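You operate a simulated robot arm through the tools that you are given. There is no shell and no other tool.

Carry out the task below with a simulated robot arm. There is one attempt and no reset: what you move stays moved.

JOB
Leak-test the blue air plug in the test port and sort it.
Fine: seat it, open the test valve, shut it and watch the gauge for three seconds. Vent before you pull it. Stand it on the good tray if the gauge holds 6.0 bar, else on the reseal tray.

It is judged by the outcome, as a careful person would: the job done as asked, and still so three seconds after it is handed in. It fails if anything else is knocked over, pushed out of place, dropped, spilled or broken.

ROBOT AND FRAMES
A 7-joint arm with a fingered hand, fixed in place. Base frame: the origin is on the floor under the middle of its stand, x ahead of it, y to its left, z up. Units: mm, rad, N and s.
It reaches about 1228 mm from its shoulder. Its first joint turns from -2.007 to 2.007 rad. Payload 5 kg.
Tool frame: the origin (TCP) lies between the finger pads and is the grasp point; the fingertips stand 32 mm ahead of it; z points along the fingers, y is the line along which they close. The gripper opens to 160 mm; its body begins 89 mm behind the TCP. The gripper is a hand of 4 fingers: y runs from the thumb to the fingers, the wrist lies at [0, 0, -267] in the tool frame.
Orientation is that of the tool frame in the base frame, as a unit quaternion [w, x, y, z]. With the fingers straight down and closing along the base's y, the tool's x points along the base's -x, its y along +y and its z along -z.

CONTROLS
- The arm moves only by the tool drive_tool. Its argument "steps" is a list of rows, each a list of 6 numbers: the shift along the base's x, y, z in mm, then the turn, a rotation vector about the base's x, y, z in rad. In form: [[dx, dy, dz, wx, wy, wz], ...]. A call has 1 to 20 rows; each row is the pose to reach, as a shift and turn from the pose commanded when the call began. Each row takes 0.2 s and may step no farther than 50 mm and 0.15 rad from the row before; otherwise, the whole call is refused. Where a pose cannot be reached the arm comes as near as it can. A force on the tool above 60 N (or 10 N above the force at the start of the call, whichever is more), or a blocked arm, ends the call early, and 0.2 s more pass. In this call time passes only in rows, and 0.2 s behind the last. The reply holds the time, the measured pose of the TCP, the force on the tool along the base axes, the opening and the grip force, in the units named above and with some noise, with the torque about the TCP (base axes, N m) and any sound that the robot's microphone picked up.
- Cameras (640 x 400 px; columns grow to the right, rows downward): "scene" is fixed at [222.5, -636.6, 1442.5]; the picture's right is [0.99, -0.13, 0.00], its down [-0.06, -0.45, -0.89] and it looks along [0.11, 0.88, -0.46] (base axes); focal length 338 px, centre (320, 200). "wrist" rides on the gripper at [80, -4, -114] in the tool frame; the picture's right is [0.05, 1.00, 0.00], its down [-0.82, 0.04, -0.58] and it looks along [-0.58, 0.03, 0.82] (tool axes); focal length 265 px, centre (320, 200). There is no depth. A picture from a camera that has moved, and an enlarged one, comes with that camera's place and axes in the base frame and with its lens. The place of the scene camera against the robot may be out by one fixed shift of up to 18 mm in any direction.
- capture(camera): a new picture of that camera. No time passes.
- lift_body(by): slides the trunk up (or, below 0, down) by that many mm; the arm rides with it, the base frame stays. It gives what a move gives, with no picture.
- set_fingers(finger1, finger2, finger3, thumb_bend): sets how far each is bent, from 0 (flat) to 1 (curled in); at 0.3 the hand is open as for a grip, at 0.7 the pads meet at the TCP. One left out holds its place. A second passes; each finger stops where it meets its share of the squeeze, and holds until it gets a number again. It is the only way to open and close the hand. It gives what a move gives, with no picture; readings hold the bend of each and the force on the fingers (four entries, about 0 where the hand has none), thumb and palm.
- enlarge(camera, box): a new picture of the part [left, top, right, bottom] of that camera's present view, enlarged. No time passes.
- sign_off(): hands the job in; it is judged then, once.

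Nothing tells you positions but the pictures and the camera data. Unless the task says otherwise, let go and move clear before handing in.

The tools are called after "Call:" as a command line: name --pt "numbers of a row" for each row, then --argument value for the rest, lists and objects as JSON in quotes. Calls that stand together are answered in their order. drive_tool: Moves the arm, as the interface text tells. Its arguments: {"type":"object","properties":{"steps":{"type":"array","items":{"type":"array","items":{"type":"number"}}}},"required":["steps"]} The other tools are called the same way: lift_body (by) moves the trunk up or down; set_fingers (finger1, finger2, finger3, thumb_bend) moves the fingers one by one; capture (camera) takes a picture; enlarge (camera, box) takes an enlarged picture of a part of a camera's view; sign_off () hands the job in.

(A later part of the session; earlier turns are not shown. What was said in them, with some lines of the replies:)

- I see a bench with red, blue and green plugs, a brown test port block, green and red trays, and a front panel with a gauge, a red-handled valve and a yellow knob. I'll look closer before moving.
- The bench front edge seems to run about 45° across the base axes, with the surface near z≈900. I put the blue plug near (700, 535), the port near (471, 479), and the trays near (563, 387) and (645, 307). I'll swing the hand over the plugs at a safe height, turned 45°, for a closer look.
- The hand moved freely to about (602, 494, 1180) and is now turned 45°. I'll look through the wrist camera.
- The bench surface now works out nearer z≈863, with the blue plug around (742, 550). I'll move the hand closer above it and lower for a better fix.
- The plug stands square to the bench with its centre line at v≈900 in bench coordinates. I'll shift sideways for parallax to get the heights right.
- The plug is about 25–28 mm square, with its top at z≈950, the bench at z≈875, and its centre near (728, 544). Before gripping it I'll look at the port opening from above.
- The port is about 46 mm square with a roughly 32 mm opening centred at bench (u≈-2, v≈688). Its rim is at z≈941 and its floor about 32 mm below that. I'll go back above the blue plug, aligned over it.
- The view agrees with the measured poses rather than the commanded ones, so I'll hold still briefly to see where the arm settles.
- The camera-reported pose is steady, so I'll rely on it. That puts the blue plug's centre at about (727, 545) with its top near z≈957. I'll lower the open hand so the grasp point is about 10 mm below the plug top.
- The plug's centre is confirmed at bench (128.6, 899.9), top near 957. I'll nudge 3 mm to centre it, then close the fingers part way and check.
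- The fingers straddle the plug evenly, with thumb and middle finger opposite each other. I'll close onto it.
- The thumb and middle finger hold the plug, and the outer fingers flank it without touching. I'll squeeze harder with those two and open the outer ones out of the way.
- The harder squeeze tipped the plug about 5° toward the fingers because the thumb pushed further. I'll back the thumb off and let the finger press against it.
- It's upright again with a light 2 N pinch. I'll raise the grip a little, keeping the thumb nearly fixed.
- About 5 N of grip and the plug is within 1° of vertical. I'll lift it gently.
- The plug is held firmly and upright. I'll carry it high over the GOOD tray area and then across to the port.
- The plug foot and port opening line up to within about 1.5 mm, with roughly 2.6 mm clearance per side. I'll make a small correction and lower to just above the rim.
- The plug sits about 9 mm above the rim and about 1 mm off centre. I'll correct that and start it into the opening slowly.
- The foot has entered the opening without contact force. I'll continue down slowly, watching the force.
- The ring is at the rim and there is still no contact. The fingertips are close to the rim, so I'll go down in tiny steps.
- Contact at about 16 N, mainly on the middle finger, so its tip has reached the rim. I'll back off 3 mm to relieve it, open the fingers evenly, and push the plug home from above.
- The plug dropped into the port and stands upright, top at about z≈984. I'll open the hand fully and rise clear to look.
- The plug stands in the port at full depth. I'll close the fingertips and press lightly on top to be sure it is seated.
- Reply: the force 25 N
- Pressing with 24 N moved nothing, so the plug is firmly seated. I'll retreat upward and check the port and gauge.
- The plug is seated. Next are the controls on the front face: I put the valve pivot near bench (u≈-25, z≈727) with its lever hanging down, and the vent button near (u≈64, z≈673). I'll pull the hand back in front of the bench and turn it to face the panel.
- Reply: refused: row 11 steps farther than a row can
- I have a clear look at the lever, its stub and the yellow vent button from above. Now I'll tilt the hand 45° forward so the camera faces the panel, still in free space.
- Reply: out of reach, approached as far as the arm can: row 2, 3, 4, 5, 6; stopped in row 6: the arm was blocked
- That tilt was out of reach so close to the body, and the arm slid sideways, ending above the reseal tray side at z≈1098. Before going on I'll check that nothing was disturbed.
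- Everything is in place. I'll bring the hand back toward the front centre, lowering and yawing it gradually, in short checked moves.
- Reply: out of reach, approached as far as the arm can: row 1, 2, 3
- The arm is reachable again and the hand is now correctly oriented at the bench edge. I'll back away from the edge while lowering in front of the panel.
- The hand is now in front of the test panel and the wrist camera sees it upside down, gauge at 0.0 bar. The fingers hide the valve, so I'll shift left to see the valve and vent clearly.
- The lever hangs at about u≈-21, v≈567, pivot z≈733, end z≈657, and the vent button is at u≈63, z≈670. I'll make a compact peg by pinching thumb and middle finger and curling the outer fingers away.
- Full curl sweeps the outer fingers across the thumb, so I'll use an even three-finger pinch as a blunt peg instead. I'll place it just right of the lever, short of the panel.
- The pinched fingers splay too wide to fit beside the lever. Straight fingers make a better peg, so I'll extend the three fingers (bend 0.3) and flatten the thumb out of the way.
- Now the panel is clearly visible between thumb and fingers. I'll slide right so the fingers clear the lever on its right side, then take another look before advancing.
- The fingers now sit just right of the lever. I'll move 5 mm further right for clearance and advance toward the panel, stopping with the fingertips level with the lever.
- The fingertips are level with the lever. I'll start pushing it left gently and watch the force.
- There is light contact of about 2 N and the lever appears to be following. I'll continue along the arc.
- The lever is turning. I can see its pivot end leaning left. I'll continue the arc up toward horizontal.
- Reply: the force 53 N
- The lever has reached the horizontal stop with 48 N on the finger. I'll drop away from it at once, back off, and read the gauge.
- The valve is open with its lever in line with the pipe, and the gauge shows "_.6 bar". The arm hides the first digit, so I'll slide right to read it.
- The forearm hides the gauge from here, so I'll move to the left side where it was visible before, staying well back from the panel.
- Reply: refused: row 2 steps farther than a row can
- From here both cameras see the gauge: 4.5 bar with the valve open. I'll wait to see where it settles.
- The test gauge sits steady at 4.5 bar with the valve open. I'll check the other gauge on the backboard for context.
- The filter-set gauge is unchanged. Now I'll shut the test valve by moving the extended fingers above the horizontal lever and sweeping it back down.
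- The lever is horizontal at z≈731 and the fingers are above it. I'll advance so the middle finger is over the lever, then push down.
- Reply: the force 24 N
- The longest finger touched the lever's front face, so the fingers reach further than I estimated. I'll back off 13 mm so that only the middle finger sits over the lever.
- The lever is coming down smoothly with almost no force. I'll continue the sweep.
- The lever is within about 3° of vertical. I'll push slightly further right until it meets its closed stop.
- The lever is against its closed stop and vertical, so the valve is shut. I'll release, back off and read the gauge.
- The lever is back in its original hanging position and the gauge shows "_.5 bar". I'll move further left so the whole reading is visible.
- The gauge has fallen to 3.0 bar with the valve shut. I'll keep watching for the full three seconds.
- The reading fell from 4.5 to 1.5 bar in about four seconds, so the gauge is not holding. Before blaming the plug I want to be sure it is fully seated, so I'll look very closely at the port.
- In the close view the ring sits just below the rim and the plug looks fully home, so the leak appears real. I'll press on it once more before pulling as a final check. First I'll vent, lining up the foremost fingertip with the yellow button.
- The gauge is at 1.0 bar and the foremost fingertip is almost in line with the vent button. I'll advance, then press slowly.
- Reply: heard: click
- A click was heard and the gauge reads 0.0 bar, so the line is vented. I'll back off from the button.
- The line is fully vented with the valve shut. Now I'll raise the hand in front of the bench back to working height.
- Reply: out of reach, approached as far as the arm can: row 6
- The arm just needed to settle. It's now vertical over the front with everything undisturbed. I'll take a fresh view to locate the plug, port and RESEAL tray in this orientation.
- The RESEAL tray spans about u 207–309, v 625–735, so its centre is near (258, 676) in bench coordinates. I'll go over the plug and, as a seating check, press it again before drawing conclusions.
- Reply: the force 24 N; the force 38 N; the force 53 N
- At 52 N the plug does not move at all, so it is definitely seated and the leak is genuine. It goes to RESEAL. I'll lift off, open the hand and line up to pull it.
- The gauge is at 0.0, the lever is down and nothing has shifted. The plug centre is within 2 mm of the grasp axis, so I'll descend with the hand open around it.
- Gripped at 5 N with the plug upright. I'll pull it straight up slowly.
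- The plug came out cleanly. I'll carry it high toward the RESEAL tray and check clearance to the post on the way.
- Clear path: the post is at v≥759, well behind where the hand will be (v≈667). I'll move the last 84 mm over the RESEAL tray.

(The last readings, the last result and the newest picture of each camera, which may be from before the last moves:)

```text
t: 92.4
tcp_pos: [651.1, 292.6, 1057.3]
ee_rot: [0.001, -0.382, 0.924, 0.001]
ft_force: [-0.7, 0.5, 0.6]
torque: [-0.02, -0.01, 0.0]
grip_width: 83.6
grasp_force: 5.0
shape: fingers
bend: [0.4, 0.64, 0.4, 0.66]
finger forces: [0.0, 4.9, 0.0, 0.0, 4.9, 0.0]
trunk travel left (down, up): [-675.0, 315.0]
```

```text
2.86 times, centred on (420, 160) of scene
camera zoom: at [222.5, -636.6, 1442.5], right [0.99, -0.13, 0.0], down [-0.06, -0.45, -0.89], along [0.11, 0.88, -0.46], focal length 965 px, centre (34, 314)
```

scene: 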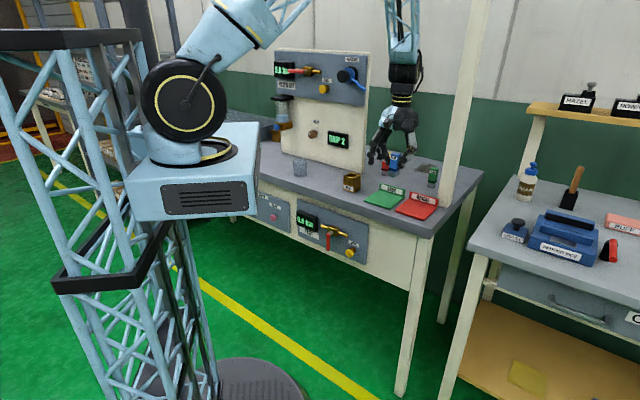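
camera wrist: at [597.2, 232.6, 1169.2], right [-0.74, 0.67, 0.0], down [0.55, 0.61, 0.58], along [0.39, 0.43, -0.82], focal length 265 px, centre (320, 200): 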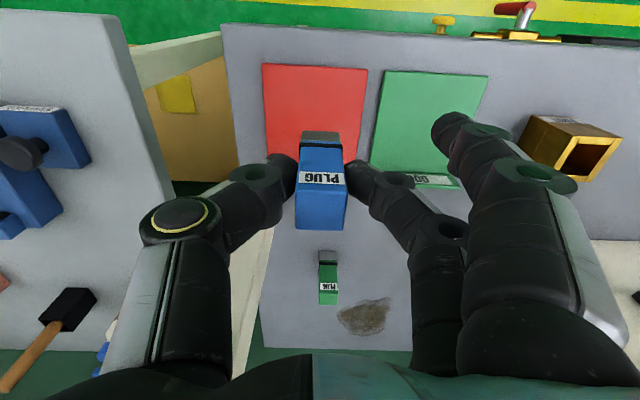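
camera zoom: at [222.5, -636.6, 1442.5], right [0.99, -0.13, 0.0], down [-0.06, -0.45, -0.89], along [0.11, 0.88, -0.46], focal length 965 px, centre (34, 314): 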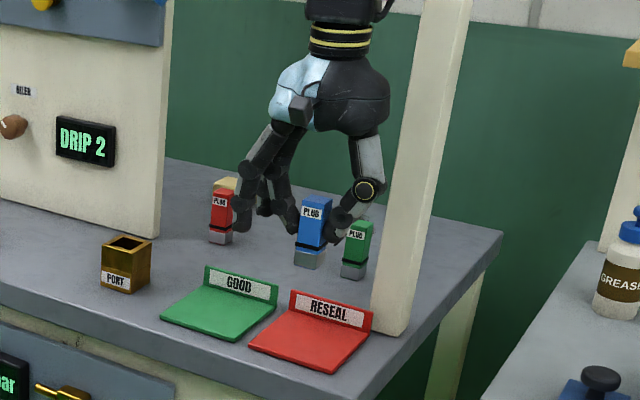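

The plug is over the RESEAL tray at about (254, 667), well inside its 209–309 × 628–726 flat. I'll lower it carefully.

Call:
drive_tool --pt "2 -2 -25 0 0 0" --pt "2 -2 -50 0 0 0" --pt "2 -2 -70 0 0 0" --pt "2 -2 -82 0 0 0" --pt "2 -2 -88 0 0 0"

Call:
capture --camera "wrist"

Call:
enlarge --camera "scene" --box '[370, 130, 460, 230]'

```text
t: 93.6
tcp_pos: [652.4, 293.3, 966.4]
ee_rot: [0.001, -0.383, 0.924, 0.0]
ft_force: [0.9, 0.7, -0.1]
torque: [-0.01, -0.01, 0.02]
grip_width: 83.8
grasp_force: 5.5
shape: fingers
bend: [0.4, 0.64, 0.4, 0.66]
finger forces: [0.1, 4.8, 0.1, 0.0, 4.9, 0.1]
trunk travel left (down, up): [-675.0, 315.0]
```

```text
taken
camera wrist: at [599.8, 233.0, 1079.0], right [-0.74, 0.67, 0.0], down [0.55, 0.61, 0.58], along [0.39, 0.43, -0.82], focal length 265 px, centre (320, 200)
```

wrist: 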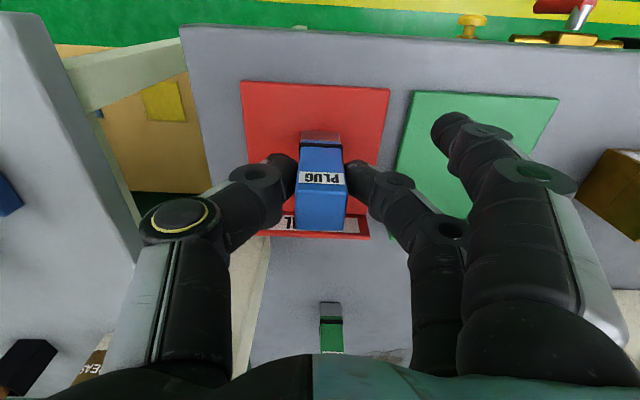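

```text
4.00 times, centred on (415, 180) of scene
camera zoom: at [222.5, -636.6, 1442.5], right [0.99, -0.13, 0.0], down [-0.06, -0.45, -0.89], along [0.11, 0.88, -0.46], focal length 1351 px, centre (-60, 280)
```

zoom: 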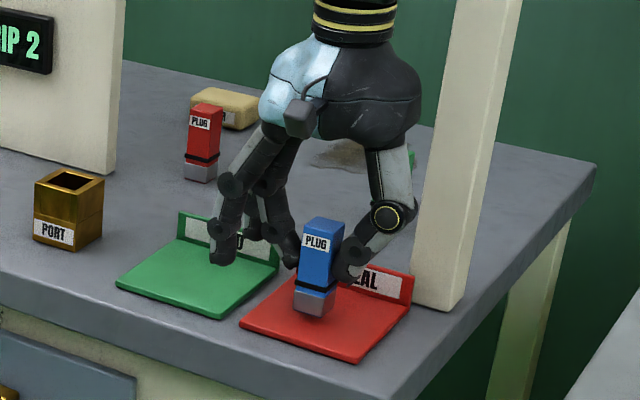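

Call:
drive_tool --pt "0 0 -2 0 0 0" --pt "0 0 -4 0 0 0"

Call:
drive_tool --pt "0 0 -1.5 0 0 0" --pt "0 0 -3 0 0 0"

Call:
enlarge --camera "scene" --box '[370, 150, 450, 220]'

```text
t: 94.2
tcp_pos: [653.7, 291.5, 962.4]
ee_rot: [0.001, -0.383, 0.924, 0.0]
ft_force: [-0.3, 0.1, -0.8]
torque: [0.02, -0.01, 0.02]
grip_width: 83.9
grasp_force: 4.4
shape: fingers
bend: [0.4, 0.64, 0.4, 0.66]
finger forces: [0.1, 4.9, 0.0, 0.0, 4.9, 0.1]
trunk travel left (down, up): [-675.0, 315.0]
```

```text
t: 94.8
tcp_pos: [653.1, 292.9, 959.0]
ee_rot: [0.001, -0.382, 0.924, 0.0]
ft_force: [-0.4, -0.1, -2.0]
torque: [0.0, 0.0, 0.0]
grip_width: 83.9
grasp_force: 4.8
shape: fingers
bend: [0.4, 0.64, 0.4, 0.66]
finger forces: [0.0, 5.0, 0.0, 0.0, 4.9, 0.0]
trunk travel left (down, up): [-675.0, 315.0]
```

```text
5.71 times, centred on (410, 185) of scene
camera zoom: at [222.5, -636.6, 1442.5], right [0.99, -0.13, 0.0], down [-0.06, -0.45, -0.89], along [0.11, 0.88, -0.46], focal length 1931 px, centre (-194, 286)
```

zoom: 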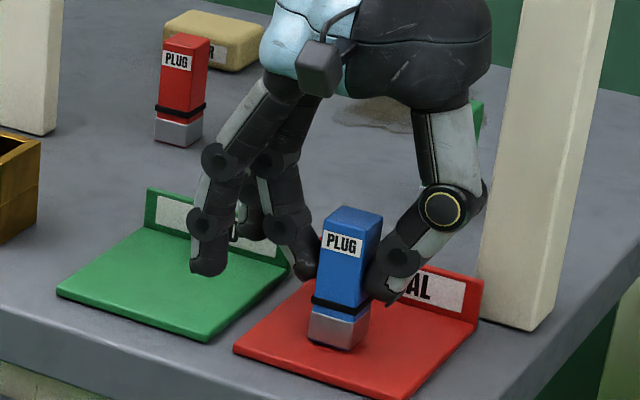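

Call:
drive_tool --pt "0 0 -1 0 0 0" --pt "0 0 -2 0 0 0"

Call:
drive_tool --pt "0 0 -1 0 0 0" --pt "0 0 -2 0 0 0"

```text
t: 95.4
tcp_pos: [652.9, 291.2, 957.7]
ee_rot: [0.001, -0.383, 0.924, 0.0]
ft_force: [-0.2, -0.4, 0.2]
torque: [-0.01, -0.01, 0.01]
grip_width: 83.8
grasp_force: 5.1
shape: fingers
bend: [0.4, 0.64, 0.4, 0.66]
finger forces: [0.0, 4.9, 0.0, 0.0, 4.9, 0.0]
trunk travel left (down, up): [-675.0, 315.0]
```

```text
t: 96.0
tcp_pos: [651.8, 292.0, 956.9]
ee_rot: [0.002, -0.383, 0.924, 0.001]
ft_force: [0.4, -1.8, 3.4]
torque: [-0.05, -0.03, -0.01]
grip_width: 83.8
grasp_force: 5.5
shape: fingers
bend: [0.4, 0.65, 0.4, 0.66]
finger forces: [0.1, 5.2, 0.0, 0.0, 6.3, 0.1]
trunk travel left (down, up): [-675.0, 315.0]
```

The plug has touched down at 3.4 N. I'll check it is upright before releasing.

Call:
enlarge --camera "wrist" --box '[240, 100, 400, 260]'

Call:
enlarge --camera "scene" --box '[400, 165, 440, 210]'

```text
2.50 times, centred on (320, 180) of wrist
camera zoom: at [598.4, 231.6, 1069.8], right [-0.74, 0.67, 0.0], down [0.55, 0.61, 0.58], along [0.39, 0.43, -0.82], focal length 664 px, centre (320, 250)
```

zoom: 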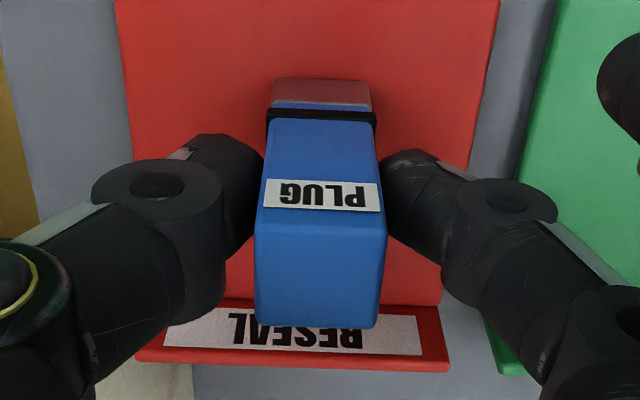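

```text
8.89 times, centred on (420, 188) of scene
camera zoom: at [222.5, -636.6, 1442.5], right [0.99, -0.13, 0.0], down [-0.06, -0.45, -0.89], along [0.11, 0.88, -0.46], focal length 3003 px, centre (-569, 311)
```

zoom: 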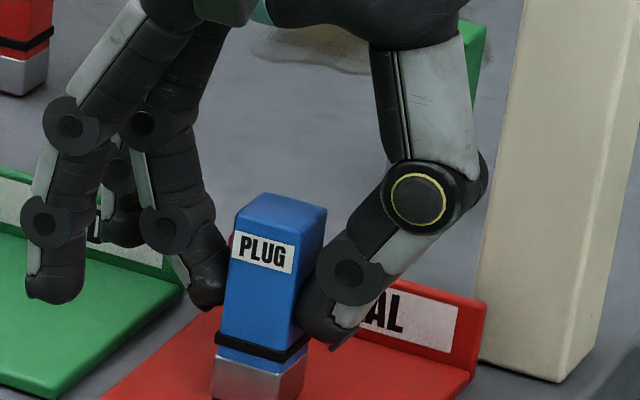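

It stands upright on the tray. I'll release both fingers evenly.

Call:
set_fingers --finger2 0.62 --thumb_bend 0.625

Call:
enlarge --camera "wrist" --box '[240, 100, 400, 260]'

Call:
enlarge --camera "scene" --box '[400, 165, 440, 210]'

```text
t: 97.0
tcp_pos: [651.4, 292.1, 956.6]
ee_rot: [0.001, -0.383, 0.924, 0.001]
ft_force: [-0.5, -0.2, 0.6]
torque: [0.01, 0.02, 0.03]
grip_width: 87.6
grasp_force: 0.0
shape: fingers
bend: [0.4, 0.62, 0.4, 0.62]
finger forces: [0.0, 0.0, 0.0, 0.1, 0.0, 0.1]
trunk travel left (down, up): [-675.0, 315.0]
```

```text
2.50 times, centred on (320, 180) of wrist
camera zoom: at [598.3, 231.9, 1069.4], right [-0.74, 0.67, 0.0], down [0.55, 0.61, 0.58], along [0.39, 0.43, -0.82], focal length 664 px, centre (320, 250)
```

zoom: 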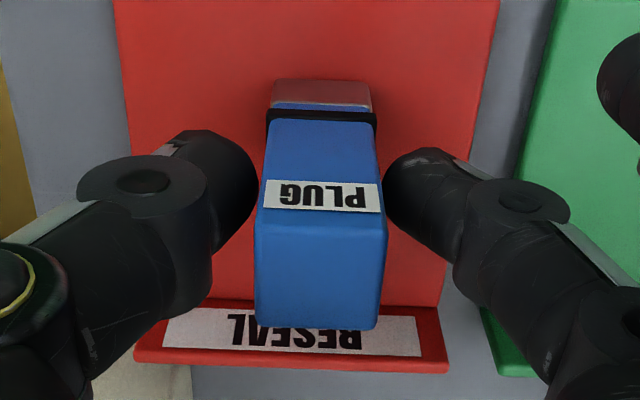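

```text
8.89 times, centred on (420, 188) of scene
camera zoom: at [222.5, -636.6, 1442.5], right [0.99, -0.13, 0.0], down [-0.06, -0.45, -0.89], along [0.11, 0.88, -0.46], focal length 3003 px, centre (-569, 311)
```

zoom: 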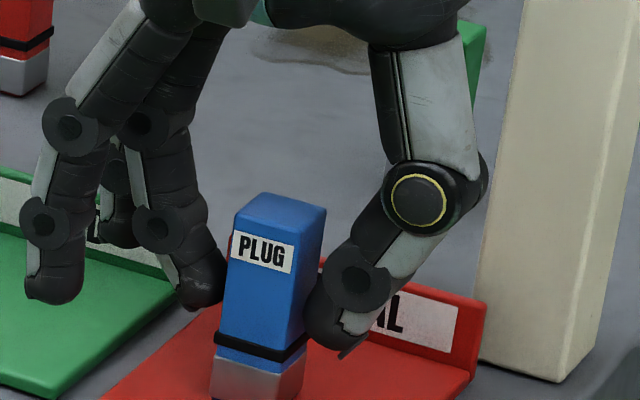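

The plug stands free. I'll open wider and raise the hand straight up.

Call:
set_fingers --finger2 0.5 --thumb_bend 0.5

Call:
drive_tool --pt "0 0 15 0 0 0" --pt "0 0 40 0 0 0" --pt "0 0 75 0 0 0" --pt "0 0 110 0 0 0"

Call:
capture --camera "wrist"

Call:
capture --camera "scene"

```text
t: 98.0
tcp_pos: [652.3, 291.3, 957.2]
ee_rot: [0.001, -0.383, 0.924, 0.0]
ft_force: [-0.3, -0.3, 0.7]
torque: [0.01, -0.02, 0.0]
grip_width: 111.0
grasp_force: 0.1
shape: fingers
bend: [0.4, 0.5, 0.4, 0.5]
finger forces: [0.0, 0.0, 0.0, 0.0, 0.0, 0.0]
trunk travel left (down, up): [-675.0, 315.0]
```

```text
t: 99.0
tcp_pos: [653.2, 294.3, 1062.5]
ee_rot: [0.001, -0.382, 0.924, 0.001]
ft_force: [-0.7, -0.3, 0.0]
torque: [0.03, -0.03, -0.01]
grip_width: 111.0
grasp_force: 0.1
shape: fingers
bend: [0.4, 0.5, 0.4, 0.5]
finger forces: [0.0, 0.0, 0.0, 0.0, 0.0, 0.1]
trunk travel left (down, up): [-675.0, 315.0]
```

```text
taken
camera wrist: at [598.6, 234.1, 1176.7], right [-0.74, 0.67, 0.0], down [0.55, 0.61, 0.58], along [0.39, 0.43, -0.82], focal length 265 px, centre (320, 200)
```

wrist: 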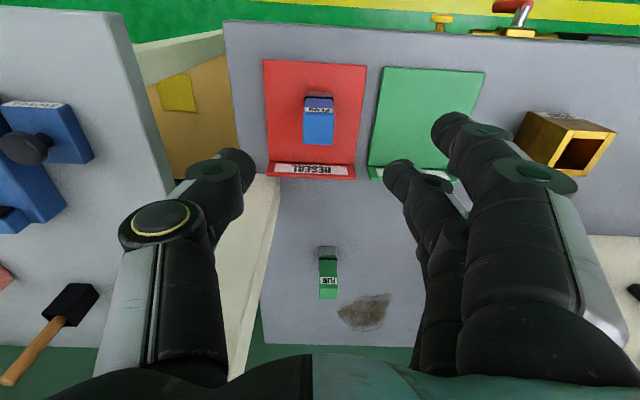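

```text
taken
```

scene: 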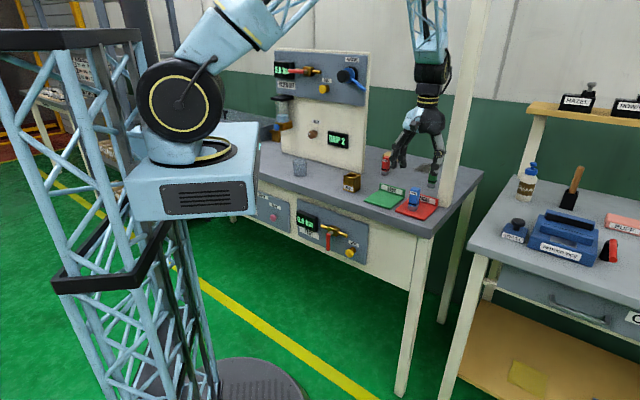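

The blue plug stands alone on the RESEAL tray. I'll move the hand well clear and do a final check.

Call:
drive_tool --pt "-25 10 20 0 0 0" --pt "-60 20 40 0 0 0" --pt "-95 30 60 0 0 0" --pt "-130 40 80 0 0 0" --pt "-165 50 90 0 0 0"

Call:
enlarge --camera "scene" --box '[330, 130, 470, 230]'

Call:
enlarge --camera "scene" --box '[250, 190, 378, 270]'

Call:
capture --camera "scene"

```text
t: 100.2
tcp_pos: [488.8, 342.8, 1155.6]
ee_rot: [0.001, -0.382, 0.924, -0.001]
ft_force: [0.0, 0.1, 0.0]
torque: [-0.02, -0.02, 0.04]
grip_width: 111.1
grasp_force: 0.1
shape: fingers
bend: [0.4, 0.5, 0.4, 0.5]
finger forces: [0.0, 0.1, 0.0, 0.0, 0.0, 0.0]
trunk travel left (down, up): [-675.0, 315.0]
```

```text
4.00 times, centred on (400, 180) of scene
camera zoom: at [222.5, -636.6, 1442.5], right [0.99, -0.13, 0.0], down [-0.06, -0.45, -0.89], along [0.11, 0.88, -0.46], focal length 1351 px, centre (0, 280)
```

zoom: 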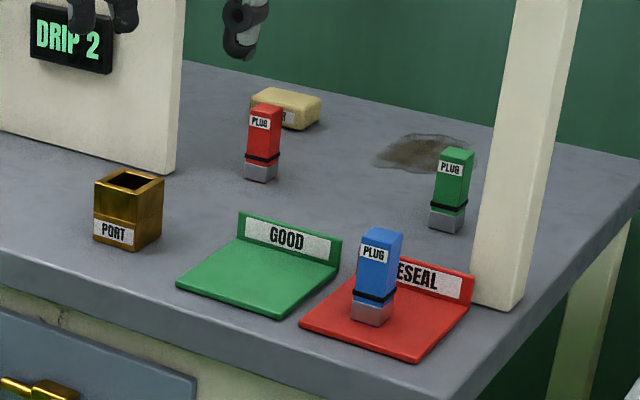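

```text
5.00 times, centred on (314, 230) of scene
camera zoom: at [222.5, -636.6, 1442.5], right [0.99, -0.13, 0.0], down [-0.06, -0.45, -0.89], along [0.11, 0.88, -0.46], focal length 1689 px, centre (350, 50)
```

zoom: 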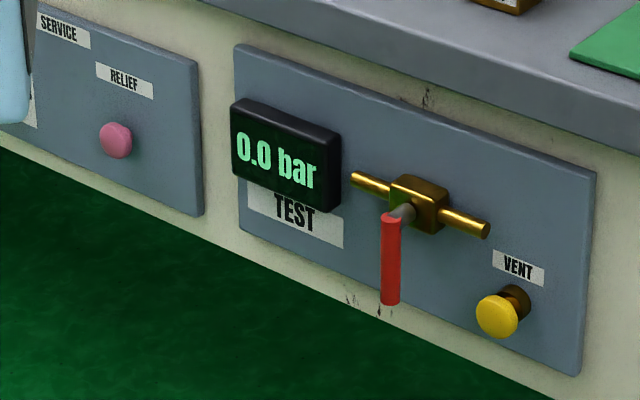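

```text
taken
```

scene: 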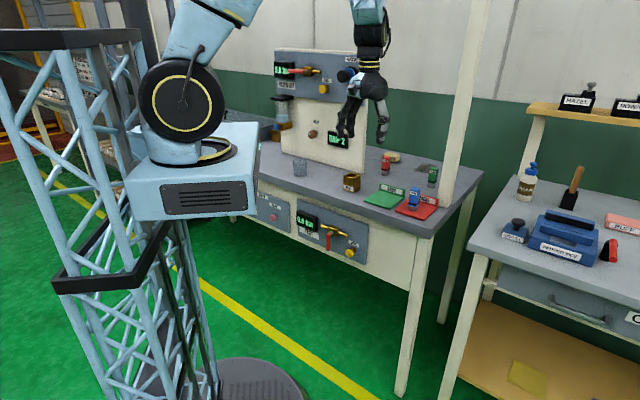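

The blue plug stands upright on the RESEAL tray. The valve is shut, the gauge reads 0.0, everything else is in place and the hand is clear. The plug reached only 4.5 bar and fell to 1.5 bar after the valve was shut, so it failed the 6.0 bar hold. I'm handing the job in.

Call:
sign_off

```text
The job is handed in.
```

The blue plug failed the leak test and is standing upright on the RESEAL tray. I've handed the job in.

- **Test result:** With the test valve open, the gauge only reached 4.5 bar. After I shut the valve, it fell to 2.5 bar at about three seconds and to 1.5 bar about a second and a half later, so it never held 6.0 bar.
- **Seating check:** After venting and before pulling the plug, I pressed it down with about 52 N. It did not move, so it was fully seated and the leak is in the plug itself.
- **Venting:** I pressed the vent button before pulling the plug. The gauge read 0.0 bar when I pulled it.
- **Bench at hand-in:** The valve was shut and the hand was clear. In the final pictures, nothing else had been moved or knocked over.
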